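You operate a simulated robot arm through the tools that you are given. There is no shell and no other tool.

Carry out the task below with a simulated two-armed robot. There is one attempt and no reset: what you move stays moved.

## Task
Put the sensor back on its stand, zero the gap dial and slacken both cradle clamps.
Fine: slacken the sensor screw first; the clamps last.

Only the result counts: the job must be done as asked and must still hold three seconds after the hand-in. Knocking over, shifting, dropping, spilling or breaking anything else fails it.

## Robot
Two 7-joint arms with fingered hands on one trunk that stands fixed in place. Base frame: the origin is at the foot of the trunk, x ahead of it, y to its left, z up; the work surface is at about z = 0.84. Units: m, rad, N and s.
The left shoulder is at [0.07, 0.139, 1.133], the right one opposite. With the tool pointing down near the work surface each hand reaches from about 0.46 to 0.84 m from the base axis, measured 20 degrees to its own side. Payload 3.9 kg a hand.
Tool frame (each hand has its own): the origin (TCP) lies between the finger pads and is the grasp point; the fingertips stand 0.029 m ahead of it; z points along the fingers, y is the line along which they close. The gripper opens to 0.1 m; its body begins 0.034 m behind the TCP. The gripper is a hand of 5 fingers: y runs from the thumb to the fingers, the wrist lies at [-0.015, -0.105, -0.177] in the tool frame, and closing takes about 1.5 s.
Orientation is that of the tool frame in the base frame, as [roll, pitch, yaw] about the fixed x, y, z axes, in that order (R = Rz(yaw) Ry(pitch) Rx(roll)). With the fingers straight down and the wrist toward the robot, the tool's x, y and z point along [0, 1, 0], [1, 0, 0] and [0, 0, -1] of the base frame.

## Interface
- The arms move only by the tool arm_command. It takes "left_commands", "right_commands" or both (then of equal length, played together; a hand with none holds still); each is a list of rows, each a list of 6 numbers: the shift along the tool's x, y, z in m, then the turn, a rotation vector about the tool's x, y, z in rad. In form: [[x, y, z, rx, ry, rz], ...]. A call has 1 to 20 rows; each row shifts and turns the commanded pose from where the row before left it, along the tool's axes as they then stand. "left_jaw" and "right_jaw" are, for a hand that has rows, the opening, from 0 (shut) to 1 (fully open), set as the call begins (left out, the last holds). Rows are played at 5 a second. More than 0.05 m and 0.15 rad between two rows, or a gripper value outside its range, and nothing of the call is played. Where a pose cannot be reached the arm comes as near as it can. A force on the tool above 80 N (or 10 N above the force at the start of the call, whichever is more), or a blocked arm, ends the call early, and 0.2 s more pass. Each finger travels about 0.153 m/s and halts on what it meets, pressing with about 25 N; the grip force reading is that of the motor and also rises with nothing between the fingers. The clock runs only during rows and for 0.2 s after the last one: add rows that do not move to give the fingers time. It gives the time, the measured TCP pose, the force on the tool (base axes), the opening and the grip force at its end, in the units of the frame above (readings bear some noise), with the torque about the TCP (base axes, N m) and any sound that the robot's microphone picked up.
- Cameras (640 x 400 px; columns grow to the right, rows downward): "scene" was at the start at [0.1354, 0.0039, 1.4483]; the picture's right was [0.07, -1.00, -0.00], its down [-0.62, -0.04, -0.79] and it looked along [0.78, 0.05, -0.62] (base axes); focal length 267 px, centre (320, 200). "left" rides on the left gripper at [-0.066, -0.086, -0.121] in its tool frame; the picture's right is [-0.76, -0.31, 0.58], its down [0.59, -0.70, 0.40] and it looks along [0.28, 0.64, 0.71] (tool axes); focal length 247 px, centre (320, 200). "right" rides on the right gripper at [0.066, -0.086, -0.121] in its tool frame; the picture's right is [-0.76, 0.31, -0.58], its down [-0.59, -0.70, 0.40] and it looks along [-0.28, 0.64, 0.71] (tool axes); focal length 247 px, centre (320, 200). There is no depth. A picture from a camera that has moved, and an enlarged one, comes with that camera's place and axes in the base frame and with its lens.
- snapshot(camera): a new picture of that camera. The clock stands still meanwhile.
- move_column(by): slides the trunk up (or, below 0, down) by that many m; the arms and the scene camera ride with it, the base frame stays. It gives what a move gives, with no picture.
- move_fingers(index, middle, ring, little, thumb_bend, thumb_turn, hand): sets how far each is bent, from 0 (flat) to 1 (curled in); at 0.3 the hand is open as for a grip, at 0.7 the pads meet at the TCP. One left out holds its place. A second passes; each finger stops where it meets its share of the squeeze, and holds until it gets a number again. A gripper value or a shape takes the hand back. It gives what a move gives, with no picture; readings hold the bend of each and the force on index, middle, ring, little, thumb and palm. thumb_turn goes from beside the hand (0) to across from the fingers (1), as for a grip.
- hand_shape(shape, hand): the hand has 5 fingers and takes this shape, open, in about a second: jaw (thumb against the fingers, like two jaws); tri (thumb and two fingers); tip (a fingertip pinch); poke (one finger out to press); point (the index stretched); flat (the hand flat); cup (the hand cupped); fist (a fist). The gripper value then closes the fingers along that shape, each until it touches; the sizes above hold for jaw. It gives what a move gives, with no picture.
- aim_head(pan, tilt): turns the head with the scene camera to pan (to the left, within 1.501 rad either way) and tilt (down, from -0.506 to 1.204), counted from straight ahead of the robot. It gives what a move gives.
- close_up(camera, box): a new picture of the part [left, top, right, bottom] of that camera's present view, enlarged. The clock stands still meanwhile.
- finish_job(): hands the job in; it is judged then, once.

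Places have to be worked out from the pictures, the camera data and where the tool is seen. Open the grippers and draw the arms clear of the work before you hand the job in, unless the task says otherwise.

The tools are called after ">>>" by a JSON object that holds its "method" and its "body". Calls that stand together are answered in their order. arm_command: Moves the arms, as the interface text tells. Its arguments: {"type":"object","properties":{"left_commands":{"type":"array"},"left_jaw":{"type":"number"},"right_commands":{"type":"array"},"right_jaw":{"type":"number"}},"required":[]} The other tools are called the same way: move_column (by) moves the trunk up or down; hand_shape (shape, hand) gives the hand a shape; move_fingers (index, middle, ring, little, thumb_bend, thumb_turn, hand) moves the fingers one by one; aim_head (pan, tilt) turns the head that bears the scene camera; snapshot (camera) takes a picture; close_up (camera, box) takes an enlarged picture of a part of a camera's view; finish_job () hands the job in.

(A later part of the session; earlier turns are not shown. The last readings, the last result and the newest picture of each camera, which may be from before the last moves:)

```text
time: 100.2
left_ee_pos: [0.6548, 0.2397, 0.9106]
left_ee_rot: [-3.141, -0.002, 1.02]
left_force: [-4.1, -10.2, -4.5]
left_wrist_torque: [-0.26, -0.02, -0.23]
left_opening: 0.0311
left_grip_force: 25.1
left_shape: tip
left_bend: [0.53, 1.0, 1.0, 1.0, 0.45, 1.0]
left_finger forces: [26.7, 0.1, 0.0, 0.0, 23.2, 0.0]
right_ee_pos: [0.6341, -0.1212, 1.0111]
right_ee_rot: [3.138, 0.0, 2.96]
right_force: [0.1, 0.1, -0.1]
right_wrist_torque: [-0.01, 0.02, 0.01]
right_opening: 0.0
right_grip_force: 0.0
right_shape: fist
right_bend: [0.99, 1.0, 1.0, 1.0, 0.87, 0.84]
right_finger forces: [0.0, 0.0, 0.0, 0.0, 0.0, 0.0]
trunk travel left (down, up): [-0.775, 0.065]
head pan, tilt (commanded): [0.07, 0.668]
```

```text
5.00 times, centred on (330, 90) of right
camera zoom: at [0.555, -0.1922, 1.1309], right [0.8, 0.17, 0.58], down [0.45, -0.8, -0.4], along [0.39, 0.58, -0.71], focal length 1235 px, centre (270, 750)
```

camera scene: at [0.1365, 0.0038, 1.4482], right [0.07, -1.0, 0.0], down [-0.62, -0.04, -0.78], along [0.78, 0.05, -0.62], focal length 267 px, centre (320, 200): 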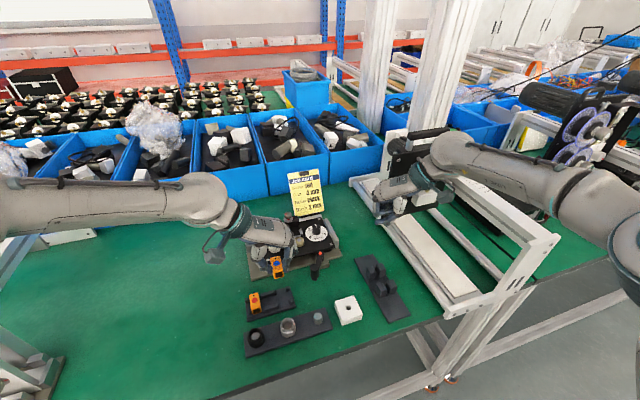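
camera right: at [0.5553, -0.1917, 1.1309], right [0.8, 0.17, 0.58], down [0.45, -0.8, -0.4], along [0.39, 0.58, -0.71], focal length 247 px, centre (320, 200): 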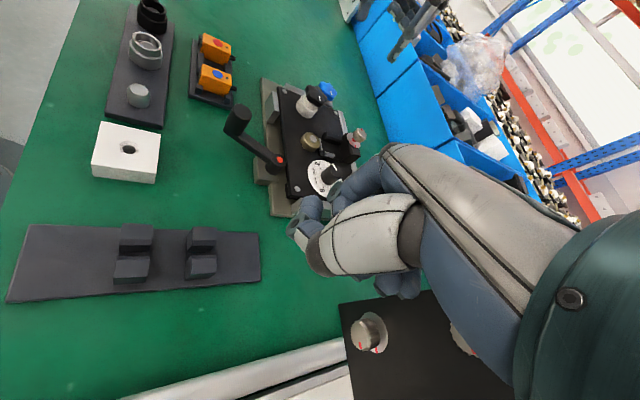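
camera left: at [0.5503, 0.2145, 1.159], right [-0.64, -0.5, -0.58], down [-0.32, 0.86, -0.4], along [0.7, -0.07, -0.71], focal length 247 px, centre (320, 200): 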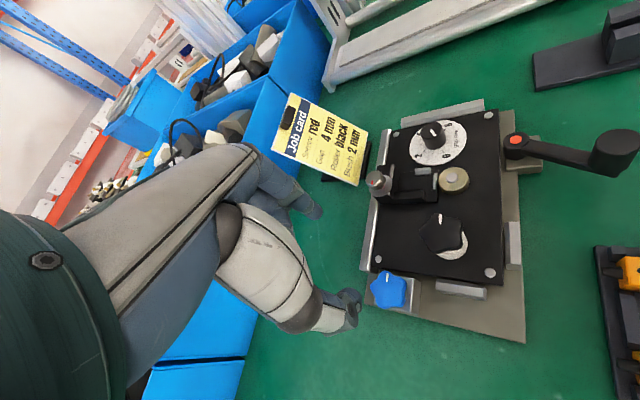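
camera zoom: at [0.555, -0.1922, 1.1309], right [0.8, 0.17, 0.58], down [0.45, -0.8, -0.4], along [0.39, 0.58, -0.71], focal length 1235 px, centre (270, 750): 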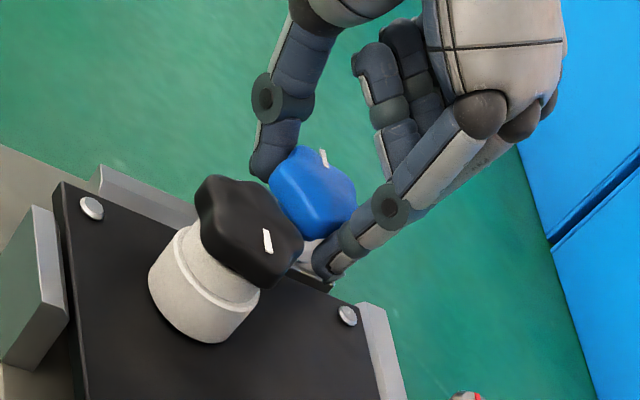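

The wrist torque rose to 0.23 N·m and the knob hardly moved further: it has reached its slack end. I release and lift off.

>>> {"method": "arm_command", "body": {"left_commands": [[0, 0, 0, 0, 0, 0], [0, 0, 0, 0, 0, 0], [0, 0, -0.02, 0, 0, 0], [0, 0, -0.03, 0, 0, 0], [0, 0, -0.04, 0, 0, 0], [0, 0, -0.04, 0, 0, 0], [0, 0, 0, 0, 0, 0]], "left_jaw": 0.6}}

>>> {"method": "close_up", "body": {"camera": "scene", "box": [230, 200, 310, 270]}}

>>> {"method": "close_up", "body": {"camera": "right", "box": [290, 50, 370, 130]}}

>>> {"method": "snapshot", "body": {"camera": "left"}}

```text
time: 101.8
left_ee_pos: [0.6554, 0.2408, 1.0426]
left_ee_rot: [-3.141, -0.001, 1.02]
left_force: [0.5, 0.0, 0.4]
left_wrist_torque: [-0.03, 0.01, 0.0]
left_opening: 0.0602
left_grip_force: 0.1
left_shape: tip
left_bend: [0.45, 0.98, 0.99, 1.0, 0.3, 1.0]
left_finger forces: [0.0, 0.1, 0.0, 0.0, 0.0, 0.0]
right_ee_pos: [0.6341, -0.1182, 1.0096]
right_ee_rot: [3.141, -0.001, 2.961]
right_force: [-0.2, -0.4, -0.1]
right_wrist_torque: [0.01, 0.02, -0.01]
right_opening: 0.0002
right_grip_force: 0.1
right_shape: fist
right_bend: [0.99, 1.0, 1.0, 1.0, 0.87, 0.84]
right_finger forces: [0.1, 0.1, 0.0, 0.1, 0.1, 0.0]
trunk travel left (down, up): [-0.775, 0.065]
head pan, tilt (commanded): [0.07, 0.668]
```

```text
5.71 times, centred on (270, 235) of scene
camera zoom: at [0.1362, 0.0045, 1.4482], right [0.07, -1.0, 0.0], down [-0.62, -0.04, -0.78], along [0.78, 0.05, -0.62], focal length 1527 px, centre (606, 0)
```

zoom: 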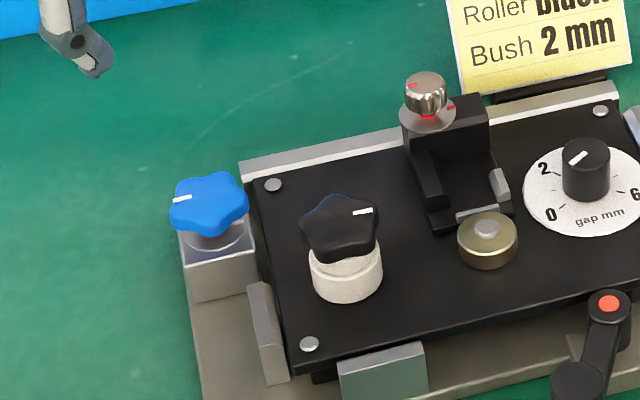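

```text
5.00 times, centred on (330, 90) of right
camera zoom: at [0.5557, -0.1905, 1.1308], right [0.8, 0.17, 0.58], down [0.45, -0.8, -0.4], along [0.39, 0.58, -0.71], focal length 1235 px, centre (270, 750)
```

zoom: 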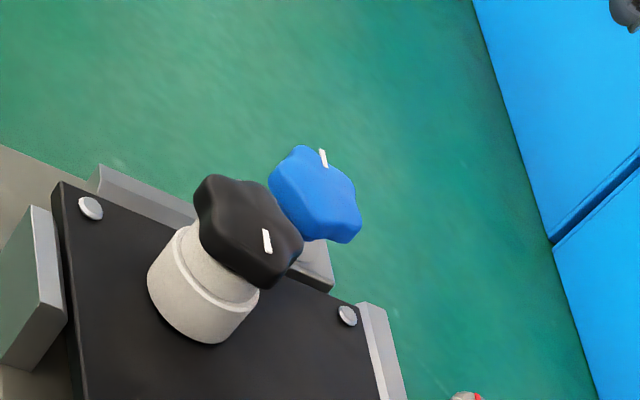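

```text
taken
camera left: at [0.5476, 0.2304, 1.1631], right [-0.66, -0.48, -0.58], down [-0.29, 0.87, -0.4], along [0.69, -0.1, -0.71], focal length 247 px, centre (320, 200)
```

left: 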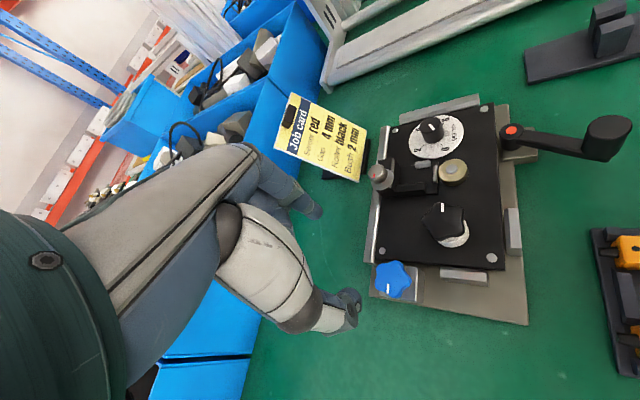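

The blue knob now points opposite to its start and stands raised: clamp slack. For the lever (pivot ≈(0.6165, 0.036), handle top ≈(0.549, 0.0455, 0.911)) I first draw the right hand back out of the sweep area, keeping its camera on the scene.

>>> {"method": "arm_command", "body": {"right_commands": [[0.01, -0.01, -0.04, 0, 0, 0], [0.0213, -0.0263, -0.0233, 0, 0, 0], [0.0213, -0.0263, -0.0233, 0, 0, 0], [0.0213, -0.0263, -0.0233, 0, 0, 0], [0.0213, -0.0263, -0.0233, 0, 0, 0], [0.0213, -0.0263, -0.0133, 0, 0, 0], [0, 0, 0, 0, 0, 0]]}}

>>> {"method": "hand_shape", "body": {"shape": "tri", "hand": "left"}}

>>> {"method": "snapshot", "body": {"camera": "right"}}

>>> {"method": "snapshot", "body": {"camera": "scene"}}

```text
time: 103.4
left_ee_pos: [0.6547, 0.2403, 1.0414]
left_ee_rot: [3.14, 0.001, 1.018]
left_force: [0.4, -0.2, 0.0]
left_wrist_torque: [0.04, 0.0, -0.03]
left_opening: 0.06
left_grip_force: 0.1
left_shape: tip
left_bend: [0.45, 0.98, 0.99, 1.0, 0.3, 1.0]
left_finger forces: [0.1, 0.0, 0.0, 0.0, 0.0, 0.0]
right_ee_pos: [0.4971, -0.2375, 1.1552]
right_ee_rot: [-3.141, -0.001, 2.962]
right_force: [0.1, 0.5, -0.5]
right_wrist_torque: [0.0, -0.03, -0.01]
right_opening: 0.0
right_grip_force: 0.1
right_shape: fist
right_bend: [0.99, 1.0, 1.0, 1.0, 0.87, 0.84]
right_finger forces: [0.1, 0.0, 0.1, 0.0, 0.0, 0.1]
trunk travel left (down, up): [-0.775, 0.065]
head pan, tilt (commanded): [0.07, 0.668]
```

```text
time: 104.3
left_ee_pos: [0.6538, 0.2402, 1.0419]
left_ee_rot: [3.139, -0.001, 1.017]
left_force: [0.3, 0.9, 0.6]
left_wrist_torque: [-0.02, 0.0, 0.03]
left_opening: 0.1
left_grip_force: 0.1
left_shape: tri
left_bend: [0.3, 0.3, 0.99, 1.0, 0.3, 0.98]
left_finger forces: [0.1, 0.1, 0.0, 0.0, 0.0, 0.1]
right_ee_pos: [0.4973, -0.2378, 1.156]
right_ee_rot: [3.139, 0.0, 2.961]
right_force: [-0.7, -0.5, -1.2]
right_wrist_torque: [-0.02, 0.01, 0.0]
right_opening: 0.0
right_grip_force: 0.1
right_shape: fist
right_bend: [0.99, 1.0, 1.0, 1.0, 0.87, 0.84]
right_finger forces: [0.0, 0.0, 0.1, 0.0, 0.0, 0.1]
trunk travel left (down, up): [-0.775, 0.065]
head pan, tilt (commanded): [0.07, 0.668]
```

```text
taken
camera right: at [0.4177, -0.3099, 1.2766], right [0.8, 0.17, 0.58], down [0.45, -0.8, -0.4], along [0.39, 0.58, -0.71], focal length 247 px, centre (320, 200)
```

right: 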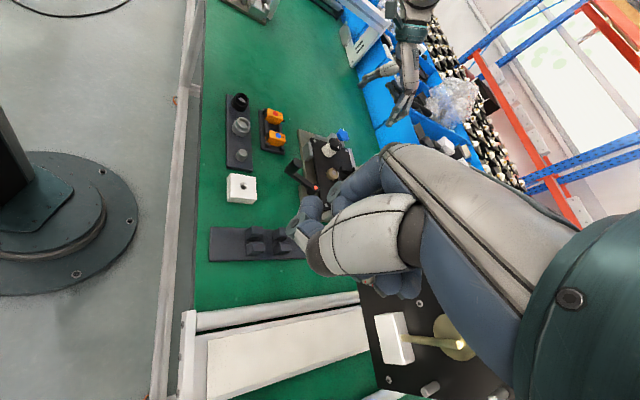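

```text
taken
camera scene: at [0.1353, 0.0038, 1.4483], right [0.07, -1.0, 0.0], down [-0.62, -0.04, -0.79], along [0.78, 0.05, -0.62], focal length 267 px, centre (320, 200)
```

scene: 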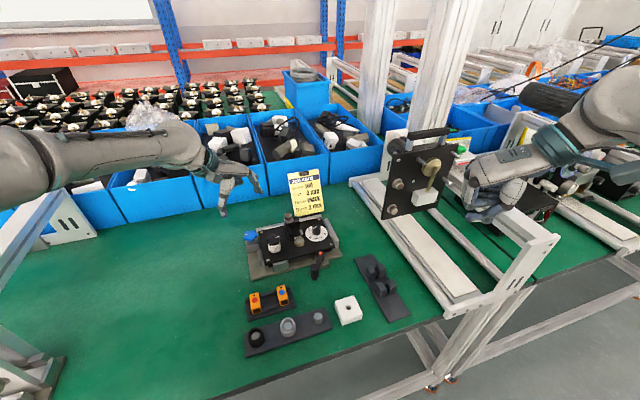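

Right hand is clear. I bring the left hand (three-finger shape) above the lever handle and turn it to yaw ≈0.1.

>>> {"method": "arm_command", "body": {"left_commands": [[-0.0368, 0.0022, 0.005, 0, 0, 0], [-0.0368, 0.0022, 0.005, 0, 0, 0], [-0.0368, 0.0022, 0.005, 0, 0, 0], [-0.0368, 0.0022, 0.005, 0, 0, 0], [-0.0368, 0.0022, 0.005, 0, 0, 0], [-0.0368, 0.0022, 0.005, 0, 0, 0], [0, 0, 0, 0, 0, 0.131], [0, 0, 0, 0, 0, 0.131], [0, 0, 0, 0, 0, 0.131], [0, 0, 0, 0, 0, 0.131], [0, 0, 0, 0, 0, 0.131], [0, 0, 0, 0, 0, 0.131], [0, 0, 0, 0, 0, 0.131], [0, 0, 0, 0, 0, 0]], "left_jaw": 0.5}}

>>> {"method": "snapshot", "body": {"camera": "left"}}

>>> {"method": "close_up", "body": {"camera": "scene", "box": [270, 210, 370, 300]}}

>>> {"method": "close_up", "body": {"camera": "right", "box": [240, 100, 360, 220]}}

```text
time: 107.3
left_ee_pos: [0.5496, 0.0462, 1.0112]
left_ee_rot: [-3.141, 0.001, 0.1]
left_force: [-0.3, -0.2, 0.2]
left_wrist_torque: [0.0, -0.02, -0.05]
left_opening: 0.0503
left_grip_force: 0.0
left_shape: tri
left_bend: [0.4, 0.42, 0.99, 1.0, 0.35, 1.0]
left_finger forces: [0.1, 0.1, 0.0, 0.0, 0.0, 0.1]
right_ee_pos: [0.4973, -0.2375, 1.1556]
right_ee_rot: [3.139, -0.001, 2.963]
right_force: [-1.2, -0.2, -0.2]
right_wrist_torque: [0.02, 0.02, 0.0]
right_opening: 0.0001
right_grip_force: 0.2
right_shape: fist
right_bend: [0.99, 1.0, 1.0, 1.0, 0.87, 0.84]
right_finger forces: [0.0, 0.0, 0.0, 0.0, 0.1, 0.0]
trunk travel left (down, up): [-0.775, 0.065]
head pan, tilt (commanded): [0.07, 0.668]
```

```text
taken
camera left: at [0.4758, 0.125, 1.1332], right [-0.78, 0.23, -0.58], down [0.52, 0.76, -0.4], along [0.35, -0.61, -0.71], focal length 247 px, centre (320, 200)
```

left: 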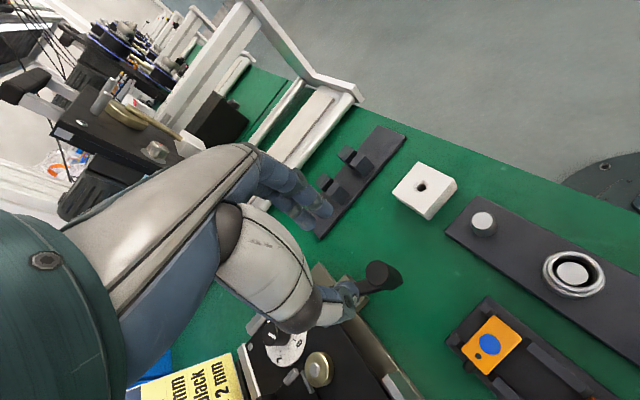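

```text
4.44 times, centred on (320, 255) of scene
camera zoom: at [0.135, 0.0038, 1.4484], right [0.07, -1.0, 0.0], down [-0.62, -0.04, -0.79], along [0.78, 0.05, -0.62], focal length 1188 px, centre (320, -44)
```

zoom: 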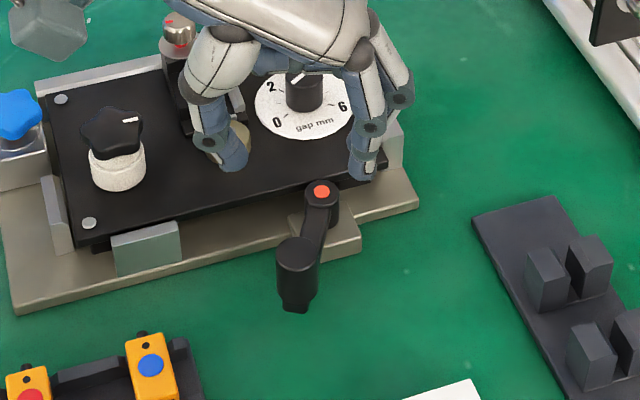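

```text
3.33 times, centred on (300, 160) of right
camera zoom: at [0.4174, -0.31, 1.2767], right [0.8, 0.17, 0.58], down [0.45, -0.8, -0.4], along [0.39, 0.58, -0.71], focal length 823 px, centre (387, 333)
```

zoom: 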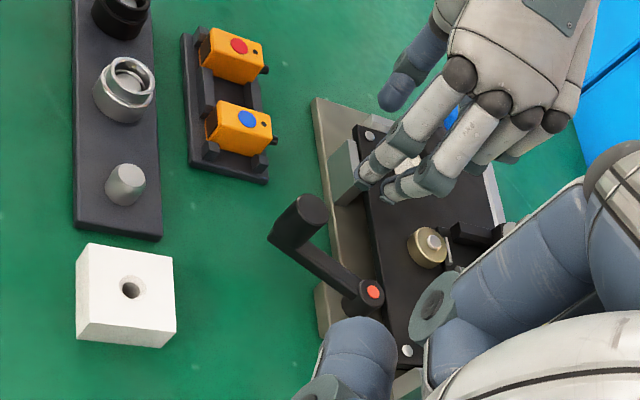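

I zoom in to align with the handle.

>>> {"method": "close_up", "body": {"camera": "left", "box": [320, 230, 440, 320]}}

```text
4.44 times, centred on (380, 275) of left
camera zoom: at [0.4758, 0.125, 1.1332], right [-0.78, 0.23, -0.58], down [0.52, 0.76, -0.4], along [0.35, -0.61, -0.71], focal length 1098 px, centre (53, -133)
```

zoom: 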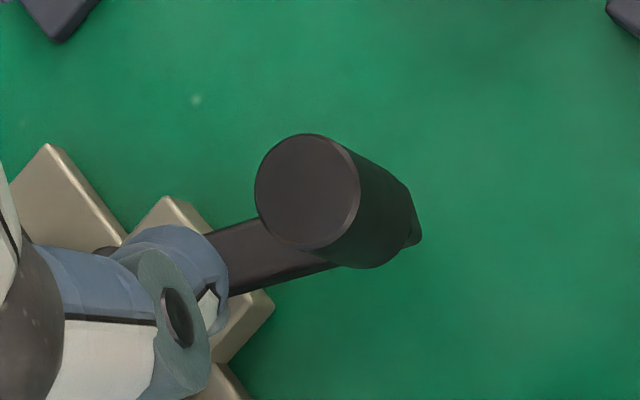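

The handle is within about 2 mm of the tool axis. I correct and go down around it.

>>> {"method": "arm_command", "body": {"left_commands": [[-0.0015, -0.0015, 0.02, 0, 0, 0], [0, 0, 0.02, 0, 0, 0], [0, 0, 0.02, 0, 0, 0], [0, 0, 0.015, 0, 0, 0], [0, 0, 0.01, 0, 0, 0], [0, 0, 0.008, 0, 0, 0], [0, 0, 0, 0, 0, 0]]}}

>>> {"method": "close_up", "body": {"camera": "left", "box": [240, 180, 400, 300]}}

>>> {"method": "close_up", "body": {"camera": "scene", "box": [270, 210, 370, 300]}}

>>> {"method": "close_up", "body": {"camera": "right", "box": [240, 100, 360, 220]}}

```text
time: 108.9
left_ee_pos: [0.5478, 0.0478, 0.9195]
left_ee_rot: [3.142, -0.001, 0.101]
left_force: [-0.1, 0.3, 1.2]
left_wrist_torque: [0.02, 0.01, -0.02]
left_opening: 0.0501
left_grip_force: 0.0
left_shape: tri
left_bend: [0.4, 0.42, 0.99, 1.0, 0.35, 1.0]
left_finger forces: [0.1, 0.0, 0.0, 0.1, 0.0, 0.0]
right_ee_pos: [0.4972, -0.2379, 1.156]
right_ee_rot: [3.139, 0.0, 2.961]
right_force: [-0.3, -0.3, -0.7]
right_wrist_torque: [0.02, 0.0, -0.03]
right_opening: 0.0
right_grip_force: 0.1
right_shape: fist
right_bend: [0.99, 1.0, 1.0, 1.0, 0.87, 0.84]
right_finger forces: [0.1, 0.1, 0.0, 0.0, 0.1, 0.1]
trunk travel left (down, up): [-0.775, 0.065]
head pan, tilt (commanded): [0.07, 0.668]
```

```text
3.33 times, centred on (320, 240) of left
camera zoom: at [0.4743, 0.1267, 1.0397], right [-0.78, 0.23, -0.58], down [0.52, 0.76, -0.4], along [0.35, -0.61, -0.71], focal length 823 px, centre (320, 67)
```

zoom: 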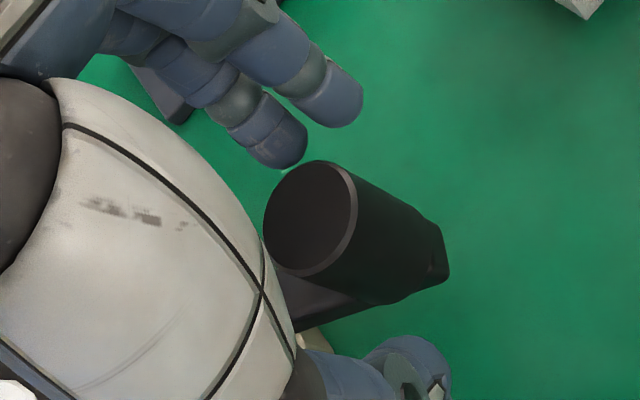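

```text
4.44 times, centred on (320, 255) of scene
camera zoom: at [0.1353, 0.0039, 1.4483], right [0.07, -1.0, 0.0], down [-0.62, -0.04, -0.79], along [0.78, 0.05, -0.62], focal length 1188 px, centre (320, -44)
```

zoom: 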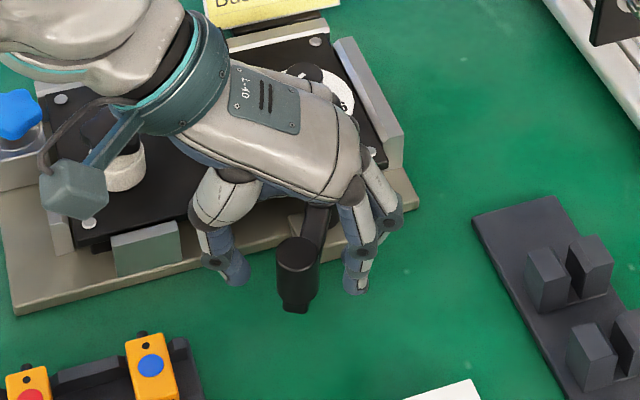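

```text
3.33 times, centred on (300, 160) of right
camera zoom: at [0.4177, -0.3099, 1.2766], right [0.8, 0.17, 0.58], down [0.45, -0.8, -0.4], along [0.39, 0.58, -0.71], focal length 823 px, centre (387, 333)
```

zoom: 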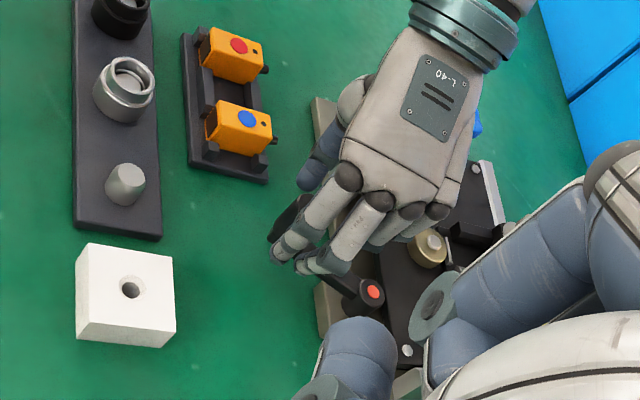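

Perfectly centred. I close on the handle.

>>> {"method": "arm_command", "body": {"left_commands": [[0, 0, 0, 0, 0, 0], [0, 0, 0, 0, 0, 0], [0, 0, 0, 0, 0, 0], [0, 0, 0, 0, 0, 0], [0, 0, 0, 0, 0, 0]], "left_jaw": 0.0}}

>>> {"method": "close_up", "body": {"camera": "left", "box": [240, 180, 400, 300]}}

```text
time: 110.1
left_ee_pos: [0.5484, 0.0477, 0.9185]
left_ee_rot: [-3.14, 0.0, 0.102]
left_force: [-1.0, 0.3, -2.6]
left_wrist_torque: [0.02, 0.02, -0.02]
left_opening: 0.0159
left_grip_force: 25.6
left_shape: tri
left_bend: [0.64, 0.6, 1.0, 1.0, 0.55, 1.0]
left_finger forces: [10.3, 11.4, 0.0, 0.0, 22.0, 0.0]
right_ee_pos: [0.4963, -0.2381, 1.1563]
right_ee_rot: [3.141, -0.001, 2.963]
right_force: [0.2, 0.2, 0.0]
right_wrist_torque: [0.05, 0.02, 0.01]
right_opening: 0.0
right_grip_force: 0.0
right_shape: fist
right_bend: [0.99, 1.0, 1.0, 1.0, 0.87, 0.84]
right_finger forces: [0.1, 0.0, 0.1, 0.1, 0.0, 0.1]
trunk travel left (down, up): [-0.775, 0.065]
head pan, tilt (commanded): [0.07, 0.668]
```

```text
3.33 times, centred on (320, 240) of left
camera zoom: at [0.4743, 0.1269, 1.0396], right [-0.78, 0.23, -0.58], down [0.52, 0.76, -0.4], along [0.35, -0.61, -0.71], focal length 823 px, centre (320, 67)
```

zoom: 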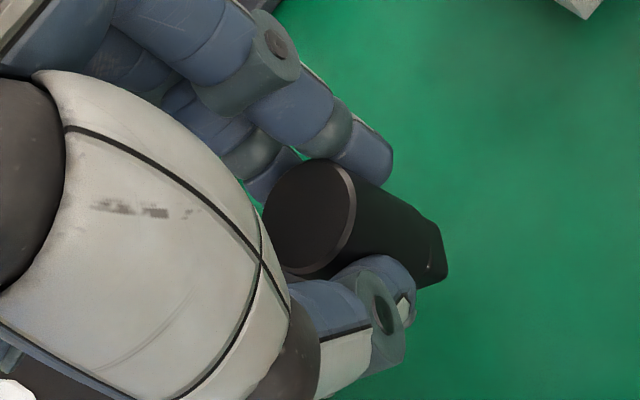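

Held by thumb on the left, two fingers on the right. I swing it counter-clockwise about its pivot, first 0.3 rad, watching the force.

>>> {"method": "arm_command", "body": {"left_commands": [[-0.0015, 0.0068, 0, 0, 0, -0.1], [-0.0015, 0.0068, 0, 0, 0, -0.1], [-0.0015, 0.0068, 0, 0, 0, -0.1], [0, 0, 0, 0, 0, 0]]}}

>>> {"method": "close_up", "body": {"camera": "scene", "box": [270, 210, 370, 300]}}

>>> {"method": "close_up", "body": {"camera": "left", "box": [240, 180, 400, 300]}}

>>> {"method": "close_up", "body": {"camera": "right", "box": [240, 100, 360, 220]}}

```text
time: 111.1
left_ee_pos: [0.5472, 0.0266, 0.9177]
left_ee_rot: [3.139, 0.0, 0.401]
left_force: [1.3, 0.6, -1.7]
left_wrist_torque: [0.07, 0.0, 0.04]
left_opening: 0.0153
left_grip_force: 24.6
left_shape: tri
left_bend: [0.64, 0.6, 1.0, 1.0, 0.55, 1.0]
left_finger forces: [10.8, 13.4, 0.0, 0.0, 23.9, 0.1]
right_ee_pos: [0.4981, -0.2385, 1.1557]
right_ee_rot: [3.141, -0.001, 2.963]
right_force: [-0.1, 0.2, 0.2]
right_wrist_torque: [-0.01, -0.03, 0.01]
right_opening: 0.0003
right_grip_force: 0.0
right_shape: fist
right_bend: [0.99, 1.0, 1.0, 1.0, 0.87, 0.84]
right_finger forces: [0.0, 0.0, 0.1, 0.1, 0.1, 0.0]
trunk travel left (down, up): [-0.775, 0.065]
head pan, tilt (commanded): [0.07, 0.668]
```

```text
4.44 times, centred on (320, 255) of scene
camera zoom: at [0.1358, 0.0043, 1.4483], right [0.07, -1.0, 0.0], down [-0.62, -0.04, -0.79], along [0.78, 0.05, -0.62], focal length 1188 px, centre (320, -44)
```

zoom: 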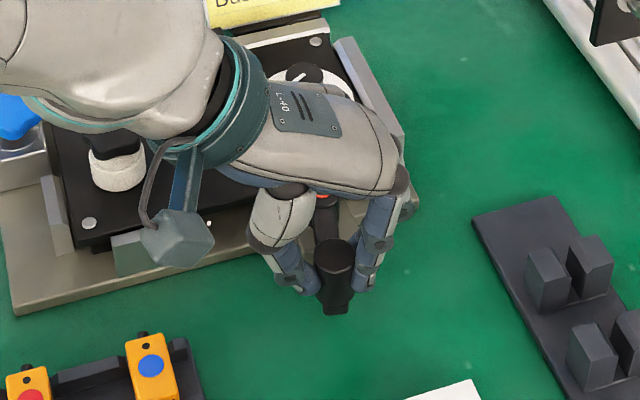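

```text
3.33 times, centred on (320, 240) of left
camera zoom: at [0.4543, 0.08, 1.0394], right [-0.82, -0.01, -0.58], down [0.27, 0.88, -0.4], along [0.51, -0.48, -0.71], focal length 823 px, centre (320, 67)
```

zoom: 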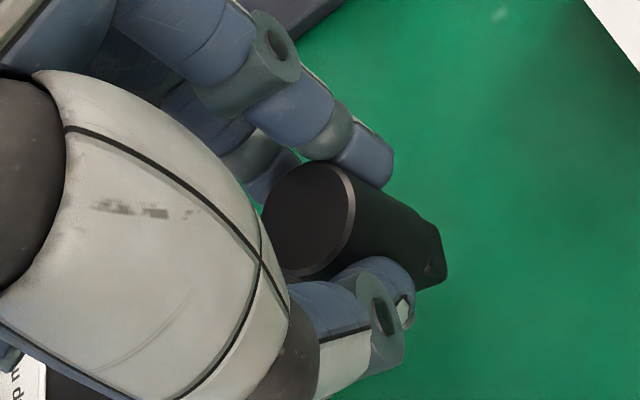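

```text
3.33 times, centred on (300, 160) of right
camera zoom: at [0.4181, -0.3096, 1.2765], right [0.8, 0.17, 0.58], down [0.45, -0.8, -0.4], along [0.39, 0.58, -0.71], focal length 823 px, centre (387, 333)
```

zoom: 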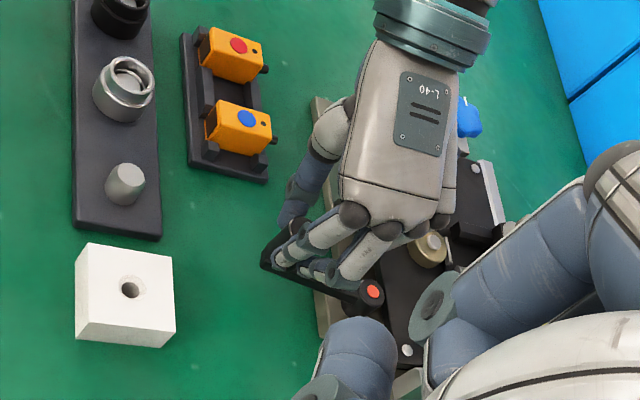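

The lever swings freely. I continue another 0.6 rad.

>>> {"method": "arm_command", "body": {"left_commands": [[-0.0015, 0.0068, 0, 0, 0, -0.1], [-0.0015, 0.0068, 0, 0, 0, -0.1], [-0.0015, 0.0068, 0, 0, 0, -0.1], [-0.0015, 0.0068, 0, 0, 0, -0.1], [-0.0015, 0.0068, 0, 0, 0, -0.1], [-0.0015, 0.0068, 0, 0, 0, -0.1], [0, 0, 0, 0, 0, 0]]}}

>>> {"method": "close_up", "body": {"camera": "scene", "box": [270, 210, 370, 300]}}

>>> {"method": "close_up", "body": {"camera": "right", "box": [240, 100, 360, 220]}}

```text
time: 112.7
left_ee_pos: [0.565, -0.0093, 0.917]
left_ee_rot: [3.14, 0.001, 1.002]
left_force: [2.1, 1.5, 4.5]
left_wrist_torque: [0.05, -0.04, 0.04]
left_opening: 0.0154
left_grip_force: 25.4
left_shape: tri
left_bend: [0.64, 0.6, 1.0, 1.0, 0.55, 1.0]
left_finger forces: [11.3, 15.6, 0.0, 0.0, 23.2, 0.0]
right_ee_pos: [0.4968, -0.2369, 1.1567]
right_ee_rot: [3.141, 0.001, 2.962]
right_force: [-0.7, -0.5, -0.2]
right_wrist_torque: [0.01, 0.03, 0.02]
right_opening: 0.0002
right_grip_force: 0.0
right_shape: fist
right_bend: [0.99, 1.0, 1.0, 1.0, 0.87, 0.84]
right_finger forces: [0.0, 0.0, 0.0, 0.0, 0.1, 0.0]
trunk travel left (down, up): [-0.775, 0.065]
head pan, tilt (commanded): [0.07, 0.668]
```

```text
4.44 times, centred on (320, 255) of scene
camera zoom: at [0.1352, 0.0049, 1.4484], right [0.07, -1.0, 0.0], down [-0.62, -0.04, -0.79], along [0.78, 0.05, -0.62], focal length 1188 px, centre (320, -44)
```

zoom: 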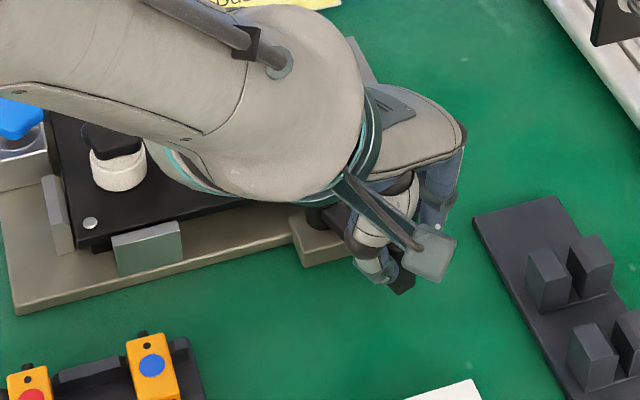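

```text
3.33 times, centred on (300, 160) of right
camera zoom: at [0.4176, -0.309, 1.2769], right [0.8, 0.17, 0.58], down [0.45, -0.8, -0.4], along [0.39, 0.58, -0.71], focal length 823 px, centre (387, 333)
```

zoom: 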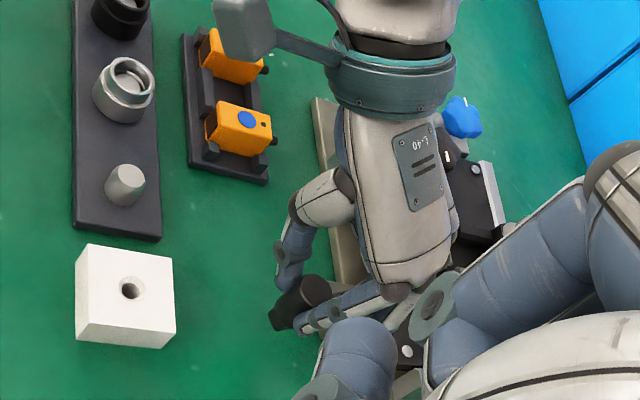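

About 52° turned with small forces. Another 0.5 rad.

>>> {"method": "arm_command", "body": {"left_commands": [[-0.0015, 0.0068, 0, 0, 0, -0.1], [-0.0015, 0.0068, 0, 0, 0, -0.1], [-0.0015, 0.0068, 0, 0, 0, -0.1], [-0.0015, 0.0068, 0, 0, 0, -0.1], [-0.0015, 0.0068, 0, 0, 0, -0.1], [0, 0, 0, 0, 0, 0]]}}

>>> {"method": "close_up", "body": {"camera": "scene", "box": [270, 210, 370, 300]}}

>>> {"method": "close_up", "body": {"camera": "left", "box": [240, 180, 400, 300]}}

>>> {"method": "close_up", "body": {"camera": "right", "box": [240, 100, 360, 220]}}

```text
time: 114.1
left_ee_pos: [0.592, -0.0192, 0.9282]
left_ee_rot: [-3.128, 0.055, 1.472]
left_force: [-2.5, -7.9, 3.7]
left_wrist_torque: [-0.21, -0.01, -0.04]
left_opening: 0.0136
left_grip_force: 25.2
left_shape: tri
left_bend: [0.59, 0.77, 1.0, 1.0, 0.74, 1.0]
left_finger forces: [19.5, 0.4, 0.1, 0.0, 18.6, 0.0]
left hand out of reach, approached as far as the arm can: row 4, 5
right_ee_pos: [0.4965, -0.2396, 1.1571]
right_ee_rot: [3.14, -0.001, 2.963]
right_force: [-0.1, 0.3, 0.5]
right_wrist_torque: [0.01, 0.04, 0.01]
right_opening: 0.0001
right_grip_force: 0.2
right_shape: fist
right_bend: [0.99, 1.0, 1.0, 1.0, 0.87, 0.84]
right_finger forces: [0.1, 0.1, 0.1, 0.0, 0.1, 0.0]
trunk travel left (down, up): [-0.775, 0.065]
head pan, tilt (commanded): [0.07, 0.668]
```

```text
4.44 times, centred on (320, 255) of scene
camera zoom: at [0.1343, 0.0024, 1.4487], right [0.07, -1.0, 0.0], down [-0.62, -0.04, -0.79], along [0.78, 0.06, -0.62], focal length 1188 px, centre (320, -44)
```

zoom: 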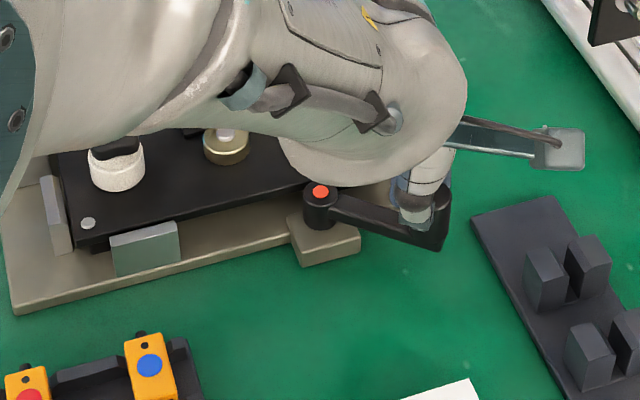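

```text
3.33 times, centred on (320, 240) of left
camera zoom: at [0.5029, -0.0698, 1.0544], right [-0.39, -0.75, -0.53], down [-0.65, 0.63, -0.42], along [0.65, 0.18, -0.74], focal length 823 px, centre (320, 67)
```

zoom: 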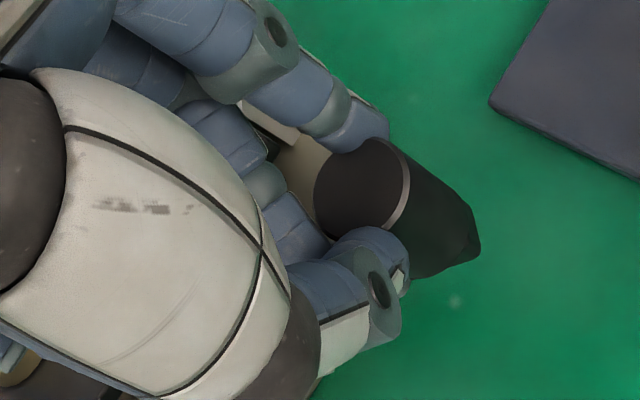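

```text
3.33 times, centred on (300, 160) of right
camera zoom: at [0.4168, -0.3112, 1.2768], right [0.8, 0.17, 0.58], down [0.45, -0.8, -0.4], along [0.39, 0.58, -0.71], focal length 823 px, centre (387, 333)
```

zoom: 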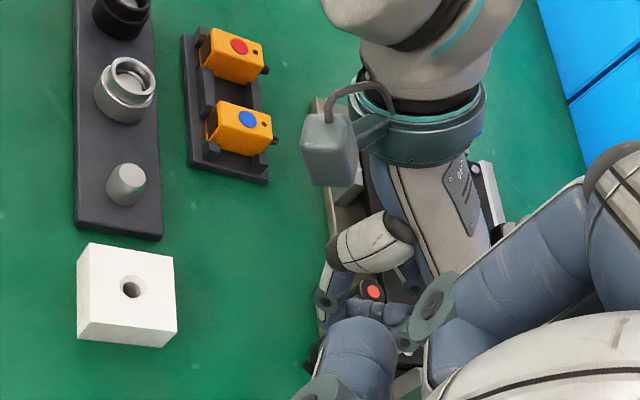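

The left arm ran out of reach there, but the lever has swung about 79° (from ≈172° to ≈251°). I open the fingers and lift off straight up to inspect.

>>> {"method": "arm_command", "body": {"left_commands": [[0, 0, 0, 0, 0, 0], [0, 0, 0, 0, 0, 0], [0, 0, -0.01, 0, 0, 0], [0, 0, -0.02, 0, 0, 0], [0, 0, -0.03, 0, 0, 0], [0, 0, -0.03, 0, 0, 0], [0, 0, 0, 0, 0, 0]], "left_jaw": 0.55}}

>>> {"method": "snapshot", "body": {"camera": "scene"}}

>>> {"method": "snapshot", "body": {"camera": "left"}}

```text
time: 115.7
left_ee_pos: [0.5837, -0.0295, 1.0063]
left_ee_rot: [-3.118, 0.002, 1.432]
left_force: [0.3, -0.4, 0.7]
left_wrist_torque: [0.02, -0.01, -0.02]
left_opening: 0.055
left_grip_force: 0.1
left_shape: tri
left_bend: [0.39, 0.41, 0.99, 0.99, 0.3, 1.0]
left_finger forces: [0.0, 0.0, 0.0, 0.0, 0.0, 0.0]
right_ee_pos: [0.4984, -0.2381, 1.1548]
right_ee_rot: [3.138, 0.0, 2.962]
right_force: [0.5, -0.3, -1.1]
right_wrist_torque: [0.02, 0.01, 0.0]
right_opening: 0.0001
right_grip_force: 0.1
right_shape: fist
right_bend: [0.99, 1.0, 1.0, 1.0, 0.87, 0.84]
right_finger forces: [0.0, 0.1, 0.0, 0.1, 0.1, 0.0]
trunk travel left (down, up): [-0.775, 0.065]
head pan, tilt (commanded): [0.07, 0.668]
```

```text
taken
camera scene: at [0.1358, 0.0039, 1.4483], right [0.07, -1.0, 0.0], down [-0.62, -0.04, -0.79], along [0.78, 0.05, -0.62], focal length 267 px, centre (320, 200)
```

scene: 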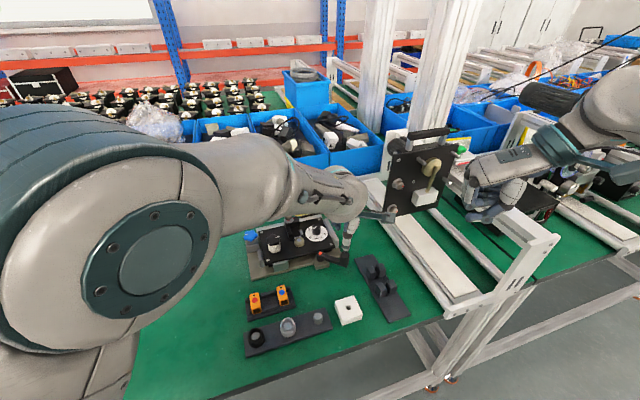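

```text
taken
camera left: at [0.4935, -0.0831, 1.1297], right [-0.42, -0.71, -0.57], down [-0.62, 0.68, -0.38], along [0.66, 0.19, -0.73], focal length 247 px, centre (320, 200)
```

left: 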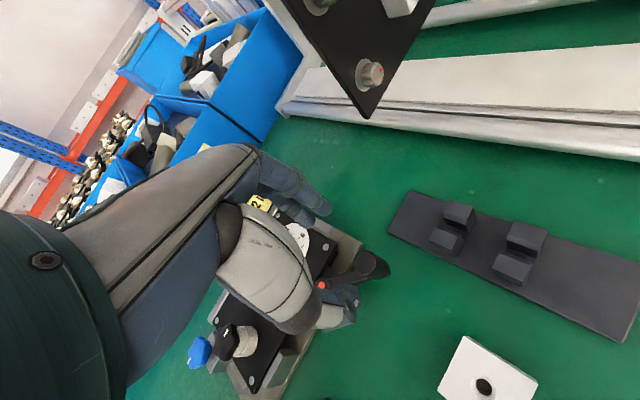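

I withdraw the left hand to the upper left so the lever can be seen.

>>> {"method": "arm_command", "body": {"left_commands": [[0, 0, -0.03, 0, 0, 0], [0.0333, -0.0148, -0.008, 0, 0, 0], [0.0333, -0.0148, -0.008, 0, 0, 0], [0.0333, -0.0148, -0.008, 0, 0, 0], [0.0333, -0.0148, -0.008, 0, 0, 0], [0.0333, -0.0148, -0.008, 0, 0, 0], [0.0333, -0.0148, -0.008, 0, 0, 0], [0.0333, -0.0148, -0.008, 0, 0, 0], [0.0333, -0.0148, -0.008, 0, 0, 0], [0, 0, 0, 0, 0, 0]]}}

>>> {"method": "snapshot", "body": {"camera": "scene"}}

>>> {"method": "close_up", "body": {"camera": "scene", "box": [280, 220, 370, 290]}}

>>> {"method": "close_up", "body": {"camera": "right", "box": [240, 100, 360, 220]}}

```text
time: 117.9
left_ee_pos: [0.5072, 0.2518, 1.1007]
left_ee_rot: [-3.119, 0.003, 1.435]
left_force: [0.8, -0.5, -0.5]
left_wrist_torque: [0.04, 0.03, -0.02]
left_opening: 0.0551
left_grip_force: 0.1
left_shape: tri
left_bend: [0.39, 0.41, 0.99, 0.99, 0.3, 1.0]
left_finger forces: [0.0, 0.1, 0.1, 0.1, 0.0, 0.0]
right_ee_pos: [0.4971, -0.239, 1.1554]
right_ee_rot: [3.139, 0.0, 2.962]
right_force: [-0.5, 0.0, -0.2]
right_wrist_torque: [0.0, -0.03, 0.01]
right_opening: 0.0002
right_grip_force: 0.2
right_shape: fist
right_bend: [0.99, 1.0, 1.0, 1.0, 0.87, 0.84]
right_finger forces: [0.0, 0.0, 0.0, 0.1, 0.0, 0.0]
trunk travel left (down, up): [-0.775, 0.065]
head pan, tilt (commanded): [0.07, 0.668]
```

```text
taken
camera scene: at [0.1357, 0.0027, 1.4483], right [0.07, -1.0, 0.0], down [-0.62, -0.04, -0.79], along [0.78, 0.05, -0.62], focal length 267 px, centre (320, 200)
```

scene: 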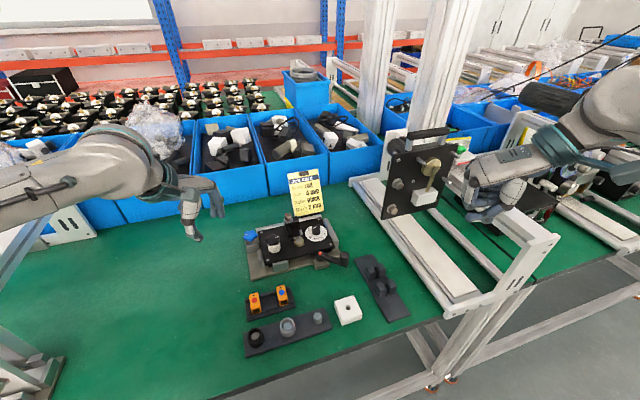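

```text
5.71 times, centred on (325, 255) of scene
camera zoom: at [0.1357, 0.0027, 1.4483], right [0.07, -1.0, 0.0], down [-0.62, -0.04, -0.79], along [0.78, 0.05, -0.62], focal length 1527 px, centre (291, -114)
```

zoom: 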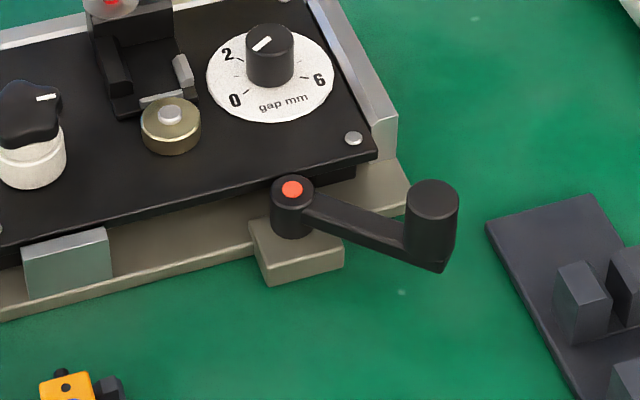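

```text
3.33 times, centred on (300, 160) of right
camera zoom: at [0.4181, -0.311, 1.2762], right [0.8, 0.17, 0.58], down [0.45, -0.8, -0.4], along [0.39, 0.58, -0.71], focal length 823 px, centre (387, 333)
```

zoom: 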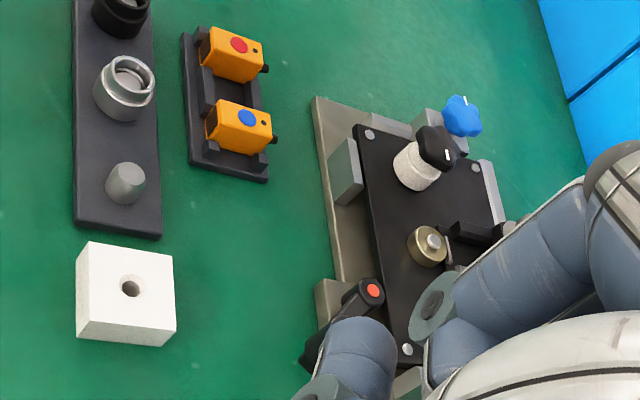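

The lever now stands at ≈249° (77° turned). To be sure it's fully slack I finish the swing with the right hand, which reaches that side better. I set it to the three-finger shape and bring it above the handle.

>>> {"method": "hand_shape", "body": {"shape": "tri", "hand": "right"}}

>>> {"method": "arm_command", "body": {"right_commands": [[-0.008, 0.0319, 0.018, 0, 0, 0], [-0.008, 0.0319, 0.018, 0, 0, 0], [-0.008, 0.0319, 0.018, 0, 0, 0], [-0.008, 0.0319, 0.018, 0, 0, 0], [-0.008, 0.0319, 0.018, 0, 0, 0], [-0.008, 0.0319, 0.018, 0, 0, 0], [-0.008, 0.0319, 0.018, 0, 0, 0], [0, 0, 0, 0, 0, 0.136], [0, 0, 0, 0, 0, 0.136], [0, 0, 0, 0, 0, 0.136], [0, 0, 0, 0, 0, 0.136], [0, 0, 0, 0, 0, 0.136], [0, 0, 0, 0, 0, 0.136], [0, 0, 0, 0, 0, 0.136], [0, 0, 0, 0, 0, 0.136], [0, 0, 0, 0, 0, 0.136], [0, 0, 0, 0, 0, 0.136], [0, 0, 0, 0, 0, 0]], "right_jaw": 0.55}}

>>> {"method": "snapshot", "body": {"camera": "right"}}

>>> {"method": "close_up", "body": {"camera": "scene", "box": [280, 190, 380, 290]}}

```text
time: 118.8
left_ee_pos: [0.5075, 0.2533, 1.1009]
left_ee_rot: [-3.119, 0.003, 1.433]
left_force: [1.1, 1.0, 0.0]
left_wrist_torque: [0.02, 0.02, 0.02]
left_opening: 0.0547
left_grip_force: 0.1
left_shape: tri
left_bend: [0.39, 0.41, 0.99, 0.99, 0.3, 1.0]
left_finger forces: [0.1, 0.1, 0.1, 0.1, 0.0, 0.1]
right_ee_pos: [0.4969, -0.2372, 1.1562]
right_ee_rot: [3.14, 0.0, 2.963]
right_force: [-0.5, 0.6, -0.1]
right_wrist_torque: [0.04, 0.01, -0.01]
right_opening: 0.0999
right_grip_force: 0.1
right_shape: tri
right_bend: [0.3, 0.3, 0.99, 0.99, 0.3, 0.97]
right_finger forces: [0.0, 0.1, 0.0, 0.0, 0.0, 0.0]
trunk travel left (down, up): [-0.775, 0.065]
head pan, tilt (commanded): [0.07, 0.668]
```

```text
time: 122.6
left_ee_pos: [0.5077, 0.2518, 1.1012]
left_ee_rot: [-3.118, 0.001, 1.434]
left_force: [0.2, 0.0, 0.3]
left_wrist_torque: [-0.03, -0.02, 0.03]
left_opening: 0.0548
left_grip_force: 0.1
left_shape: tri
left_bend: [0.39, 0.41, 0.99, 0.99, 0.3, 1.0]
left_finger forces: [0.0, 0.0, 0.0, 0.0, 0.1, 0.0]
right_ee_pos: [0.5938, -0.0336, 1.0367]
right_ee_rot: [3.14, -0.034, 1.585]
right_force: [-0.4, -0.7, 0.2]
right_wrist_torque: [-0.01, 0.0, 0.0]
right_opening: 0.0553
right_grip_force: 0.1
right_shape: tri
right_bend: [0.39, 0.4, 0.99, 0.99, 0.3, 1.0]
right_finger forces: [0.1, 0.0, 0.0, 0.1, 0.1, 0.0]
trunk travel left (down, up): [-0.775, 0.065]
head pan, tilt (commanded): [0.07, 0.668]
```

```text
taken
camera right: at [0.5073, 0.0275, 1.1598], right [0.32, -0.77, 0.55], down [-0.69, -0.58, -0.42], along [0.65, -0.25, -0.72], focal length 247 px, centre (320, 200)
```

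right: 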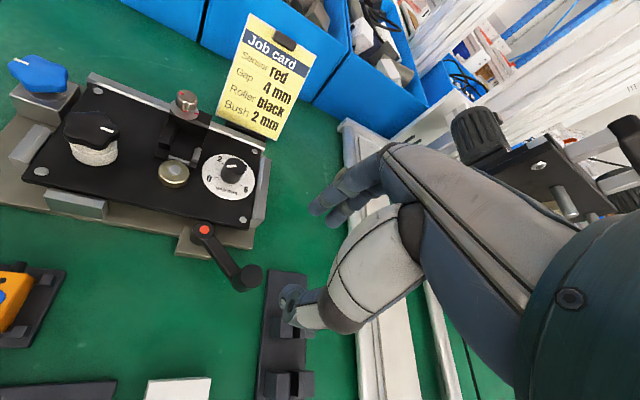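

```text
4.00 times, centred on (330, 240) of scene
camera zoom: at [0.1357, 0.0032, 1.4483], right [0.07, -1.0, 0.0], down [-0.62, -0.04, -0.79], along [0.78, 0.05, -0.62], focal length 1069 px, centre (280, 40)
```

zoom: 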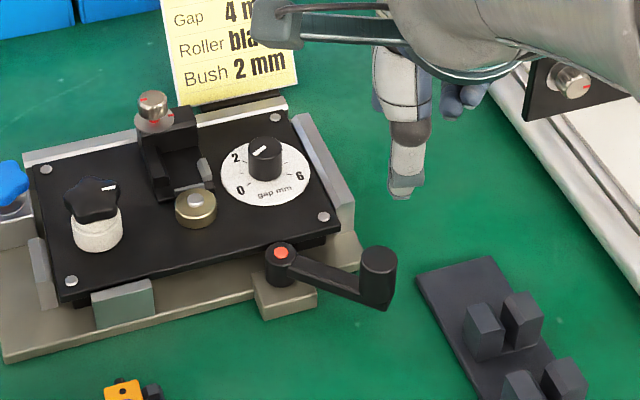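

Right hand is over the handle, with its camera seeing lever and cradle well. I zoom to align.

>>> {"method": "close_up", "body": {"camera": "right", "box": [180, 210, 300, 310]}}

>>> {"method": "close_up", "body": {"camera": "right", "box": [190, 140, 270, 220]}}

```text
4.00 times, centred on (240, 260) of right
camera zoom: at [0.5073, 0.0275, 1.1598], right [0.32, -0.77, 0.55], down [-0.69, -0.58, -0.42], along [0.65, -0.25, -0.72], focal length 988 px, centre (640, -40)
```

zoom: 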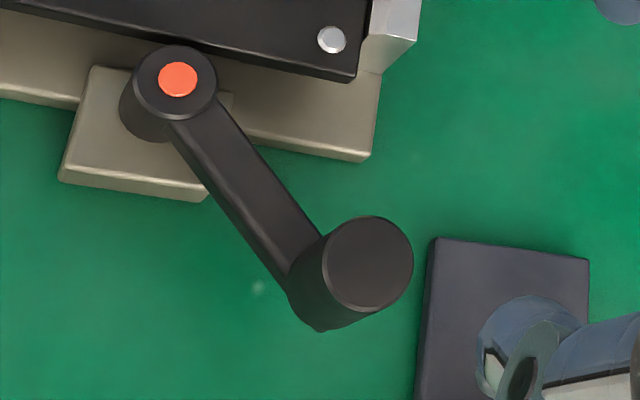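

```text
5.00 times, centred on (230, 180) of right
camera zoom: at [0.5073, 0.0275, 1.1598], right [0.32, -0.77, 0.55], down [-0.69, -0.58, -0.42], along [0.65, -0.25, -0.72], focal length 1235 px, centre (770, 300)
```

zoom: 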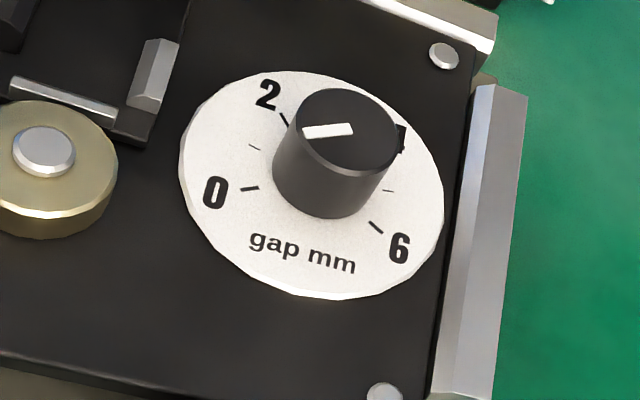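

The dial reads 0 in this view too. I rotate the right hand slightly to a more comfortable yaw (~1.8) before descending on the handle at (0.592, −0.029).

>>> {"method": "arm_command", "body": {"right_commands": [[0, 0, 0, 0, -0.017, -0.1], [0, 0, 0, 0, -0.017, -0.1], [0, 0, 0.02, 0, 0, 0], [0, 0, 0.02, 0, 0, 0], [0, 0, 0, 0, 0, 0]]}}

>>> {"method": "close_up", "body": {"camera": "right", "box": [200, 200, 360, 320]}}

>>> {"method": "close_up", "body": {"camera": "scene", "box": [290, 190, 390, 290]}}

```text
time: 123.8
left_ee_pos: [0.5052, 0.2521, 1.101]
left_ee_rot: [-3.118, 0.004, 1.432]
left_force: [-0.6, -0.2, 0.0]
left_wrist_torque: [0.01, 0.02, 0.01]
left_opening: 0.0551
left_grip_force: 0.0
left_shape: tri
left_bend: [0.39, 0.41, 0.99, 0.99, 0.3, 1.0]
left_finger forces: [0.0, 0.0, 0.0, 0.0, 0.0, 0.1]
right_ee_pos: [0.5919, -0.0298, 0.9917]
right_ee_rot: [-3.139, 0.032, 1.803]
right_force: [1.2, -1.1, -0.4]
right_wrist_torque: [-0.02, 0.0, -0.01]
right_opening: 0.0553
right_grip_force: 0.1
right_shape: tri
right_bend: [0.39, 0.4, 0.99, 0.99, 0.3, 1.0]
right_finger forces: [0.0, 0.1, 0.1, 0.0, 0.0, 0.0]
trunk travel left (down, up): [-0.775, 0.065]
head pan, tilt (commanded): [0.07, 0.668]
```

```text
3.33 times, centred on (280, 260) of right
camera zoom: at [0.4921, 0.0191, 1.1093], right [0.47, -0.65, 0.6], down [-0.55, -0.75, -0.38], along [0.69, -0.15, -0.71], focal length 823 px, centre (453, 0)
```

zoom: 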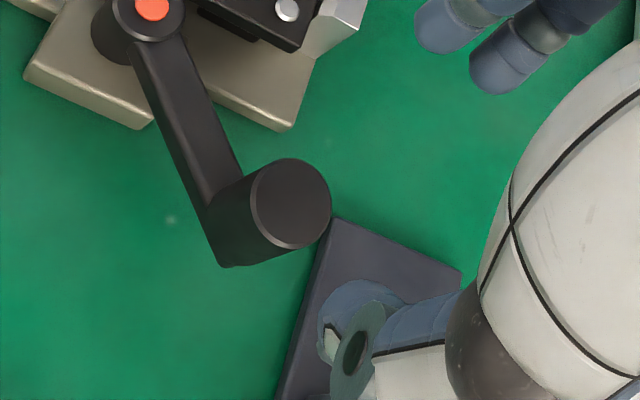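

```text
4.00 times, centred on (340, 240) of scene
camera zoom: at [0.1349, 0.0038, 1.4484], right [0.07, -1.0, 0.0], down [-0.62, -0.04, -0.79], along [0.78, 0.05, -0.62], focal length 1069 px, centre (240, 40)
```

zoom: 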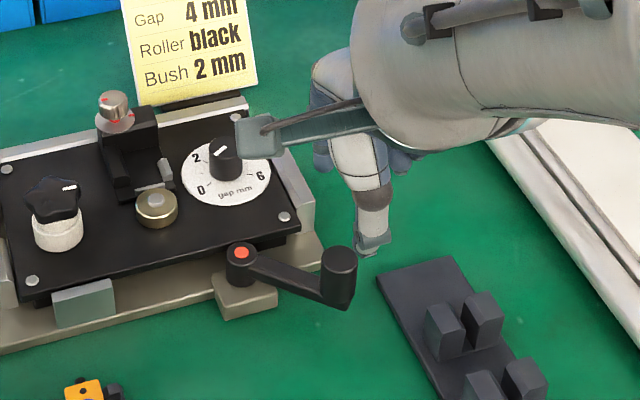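

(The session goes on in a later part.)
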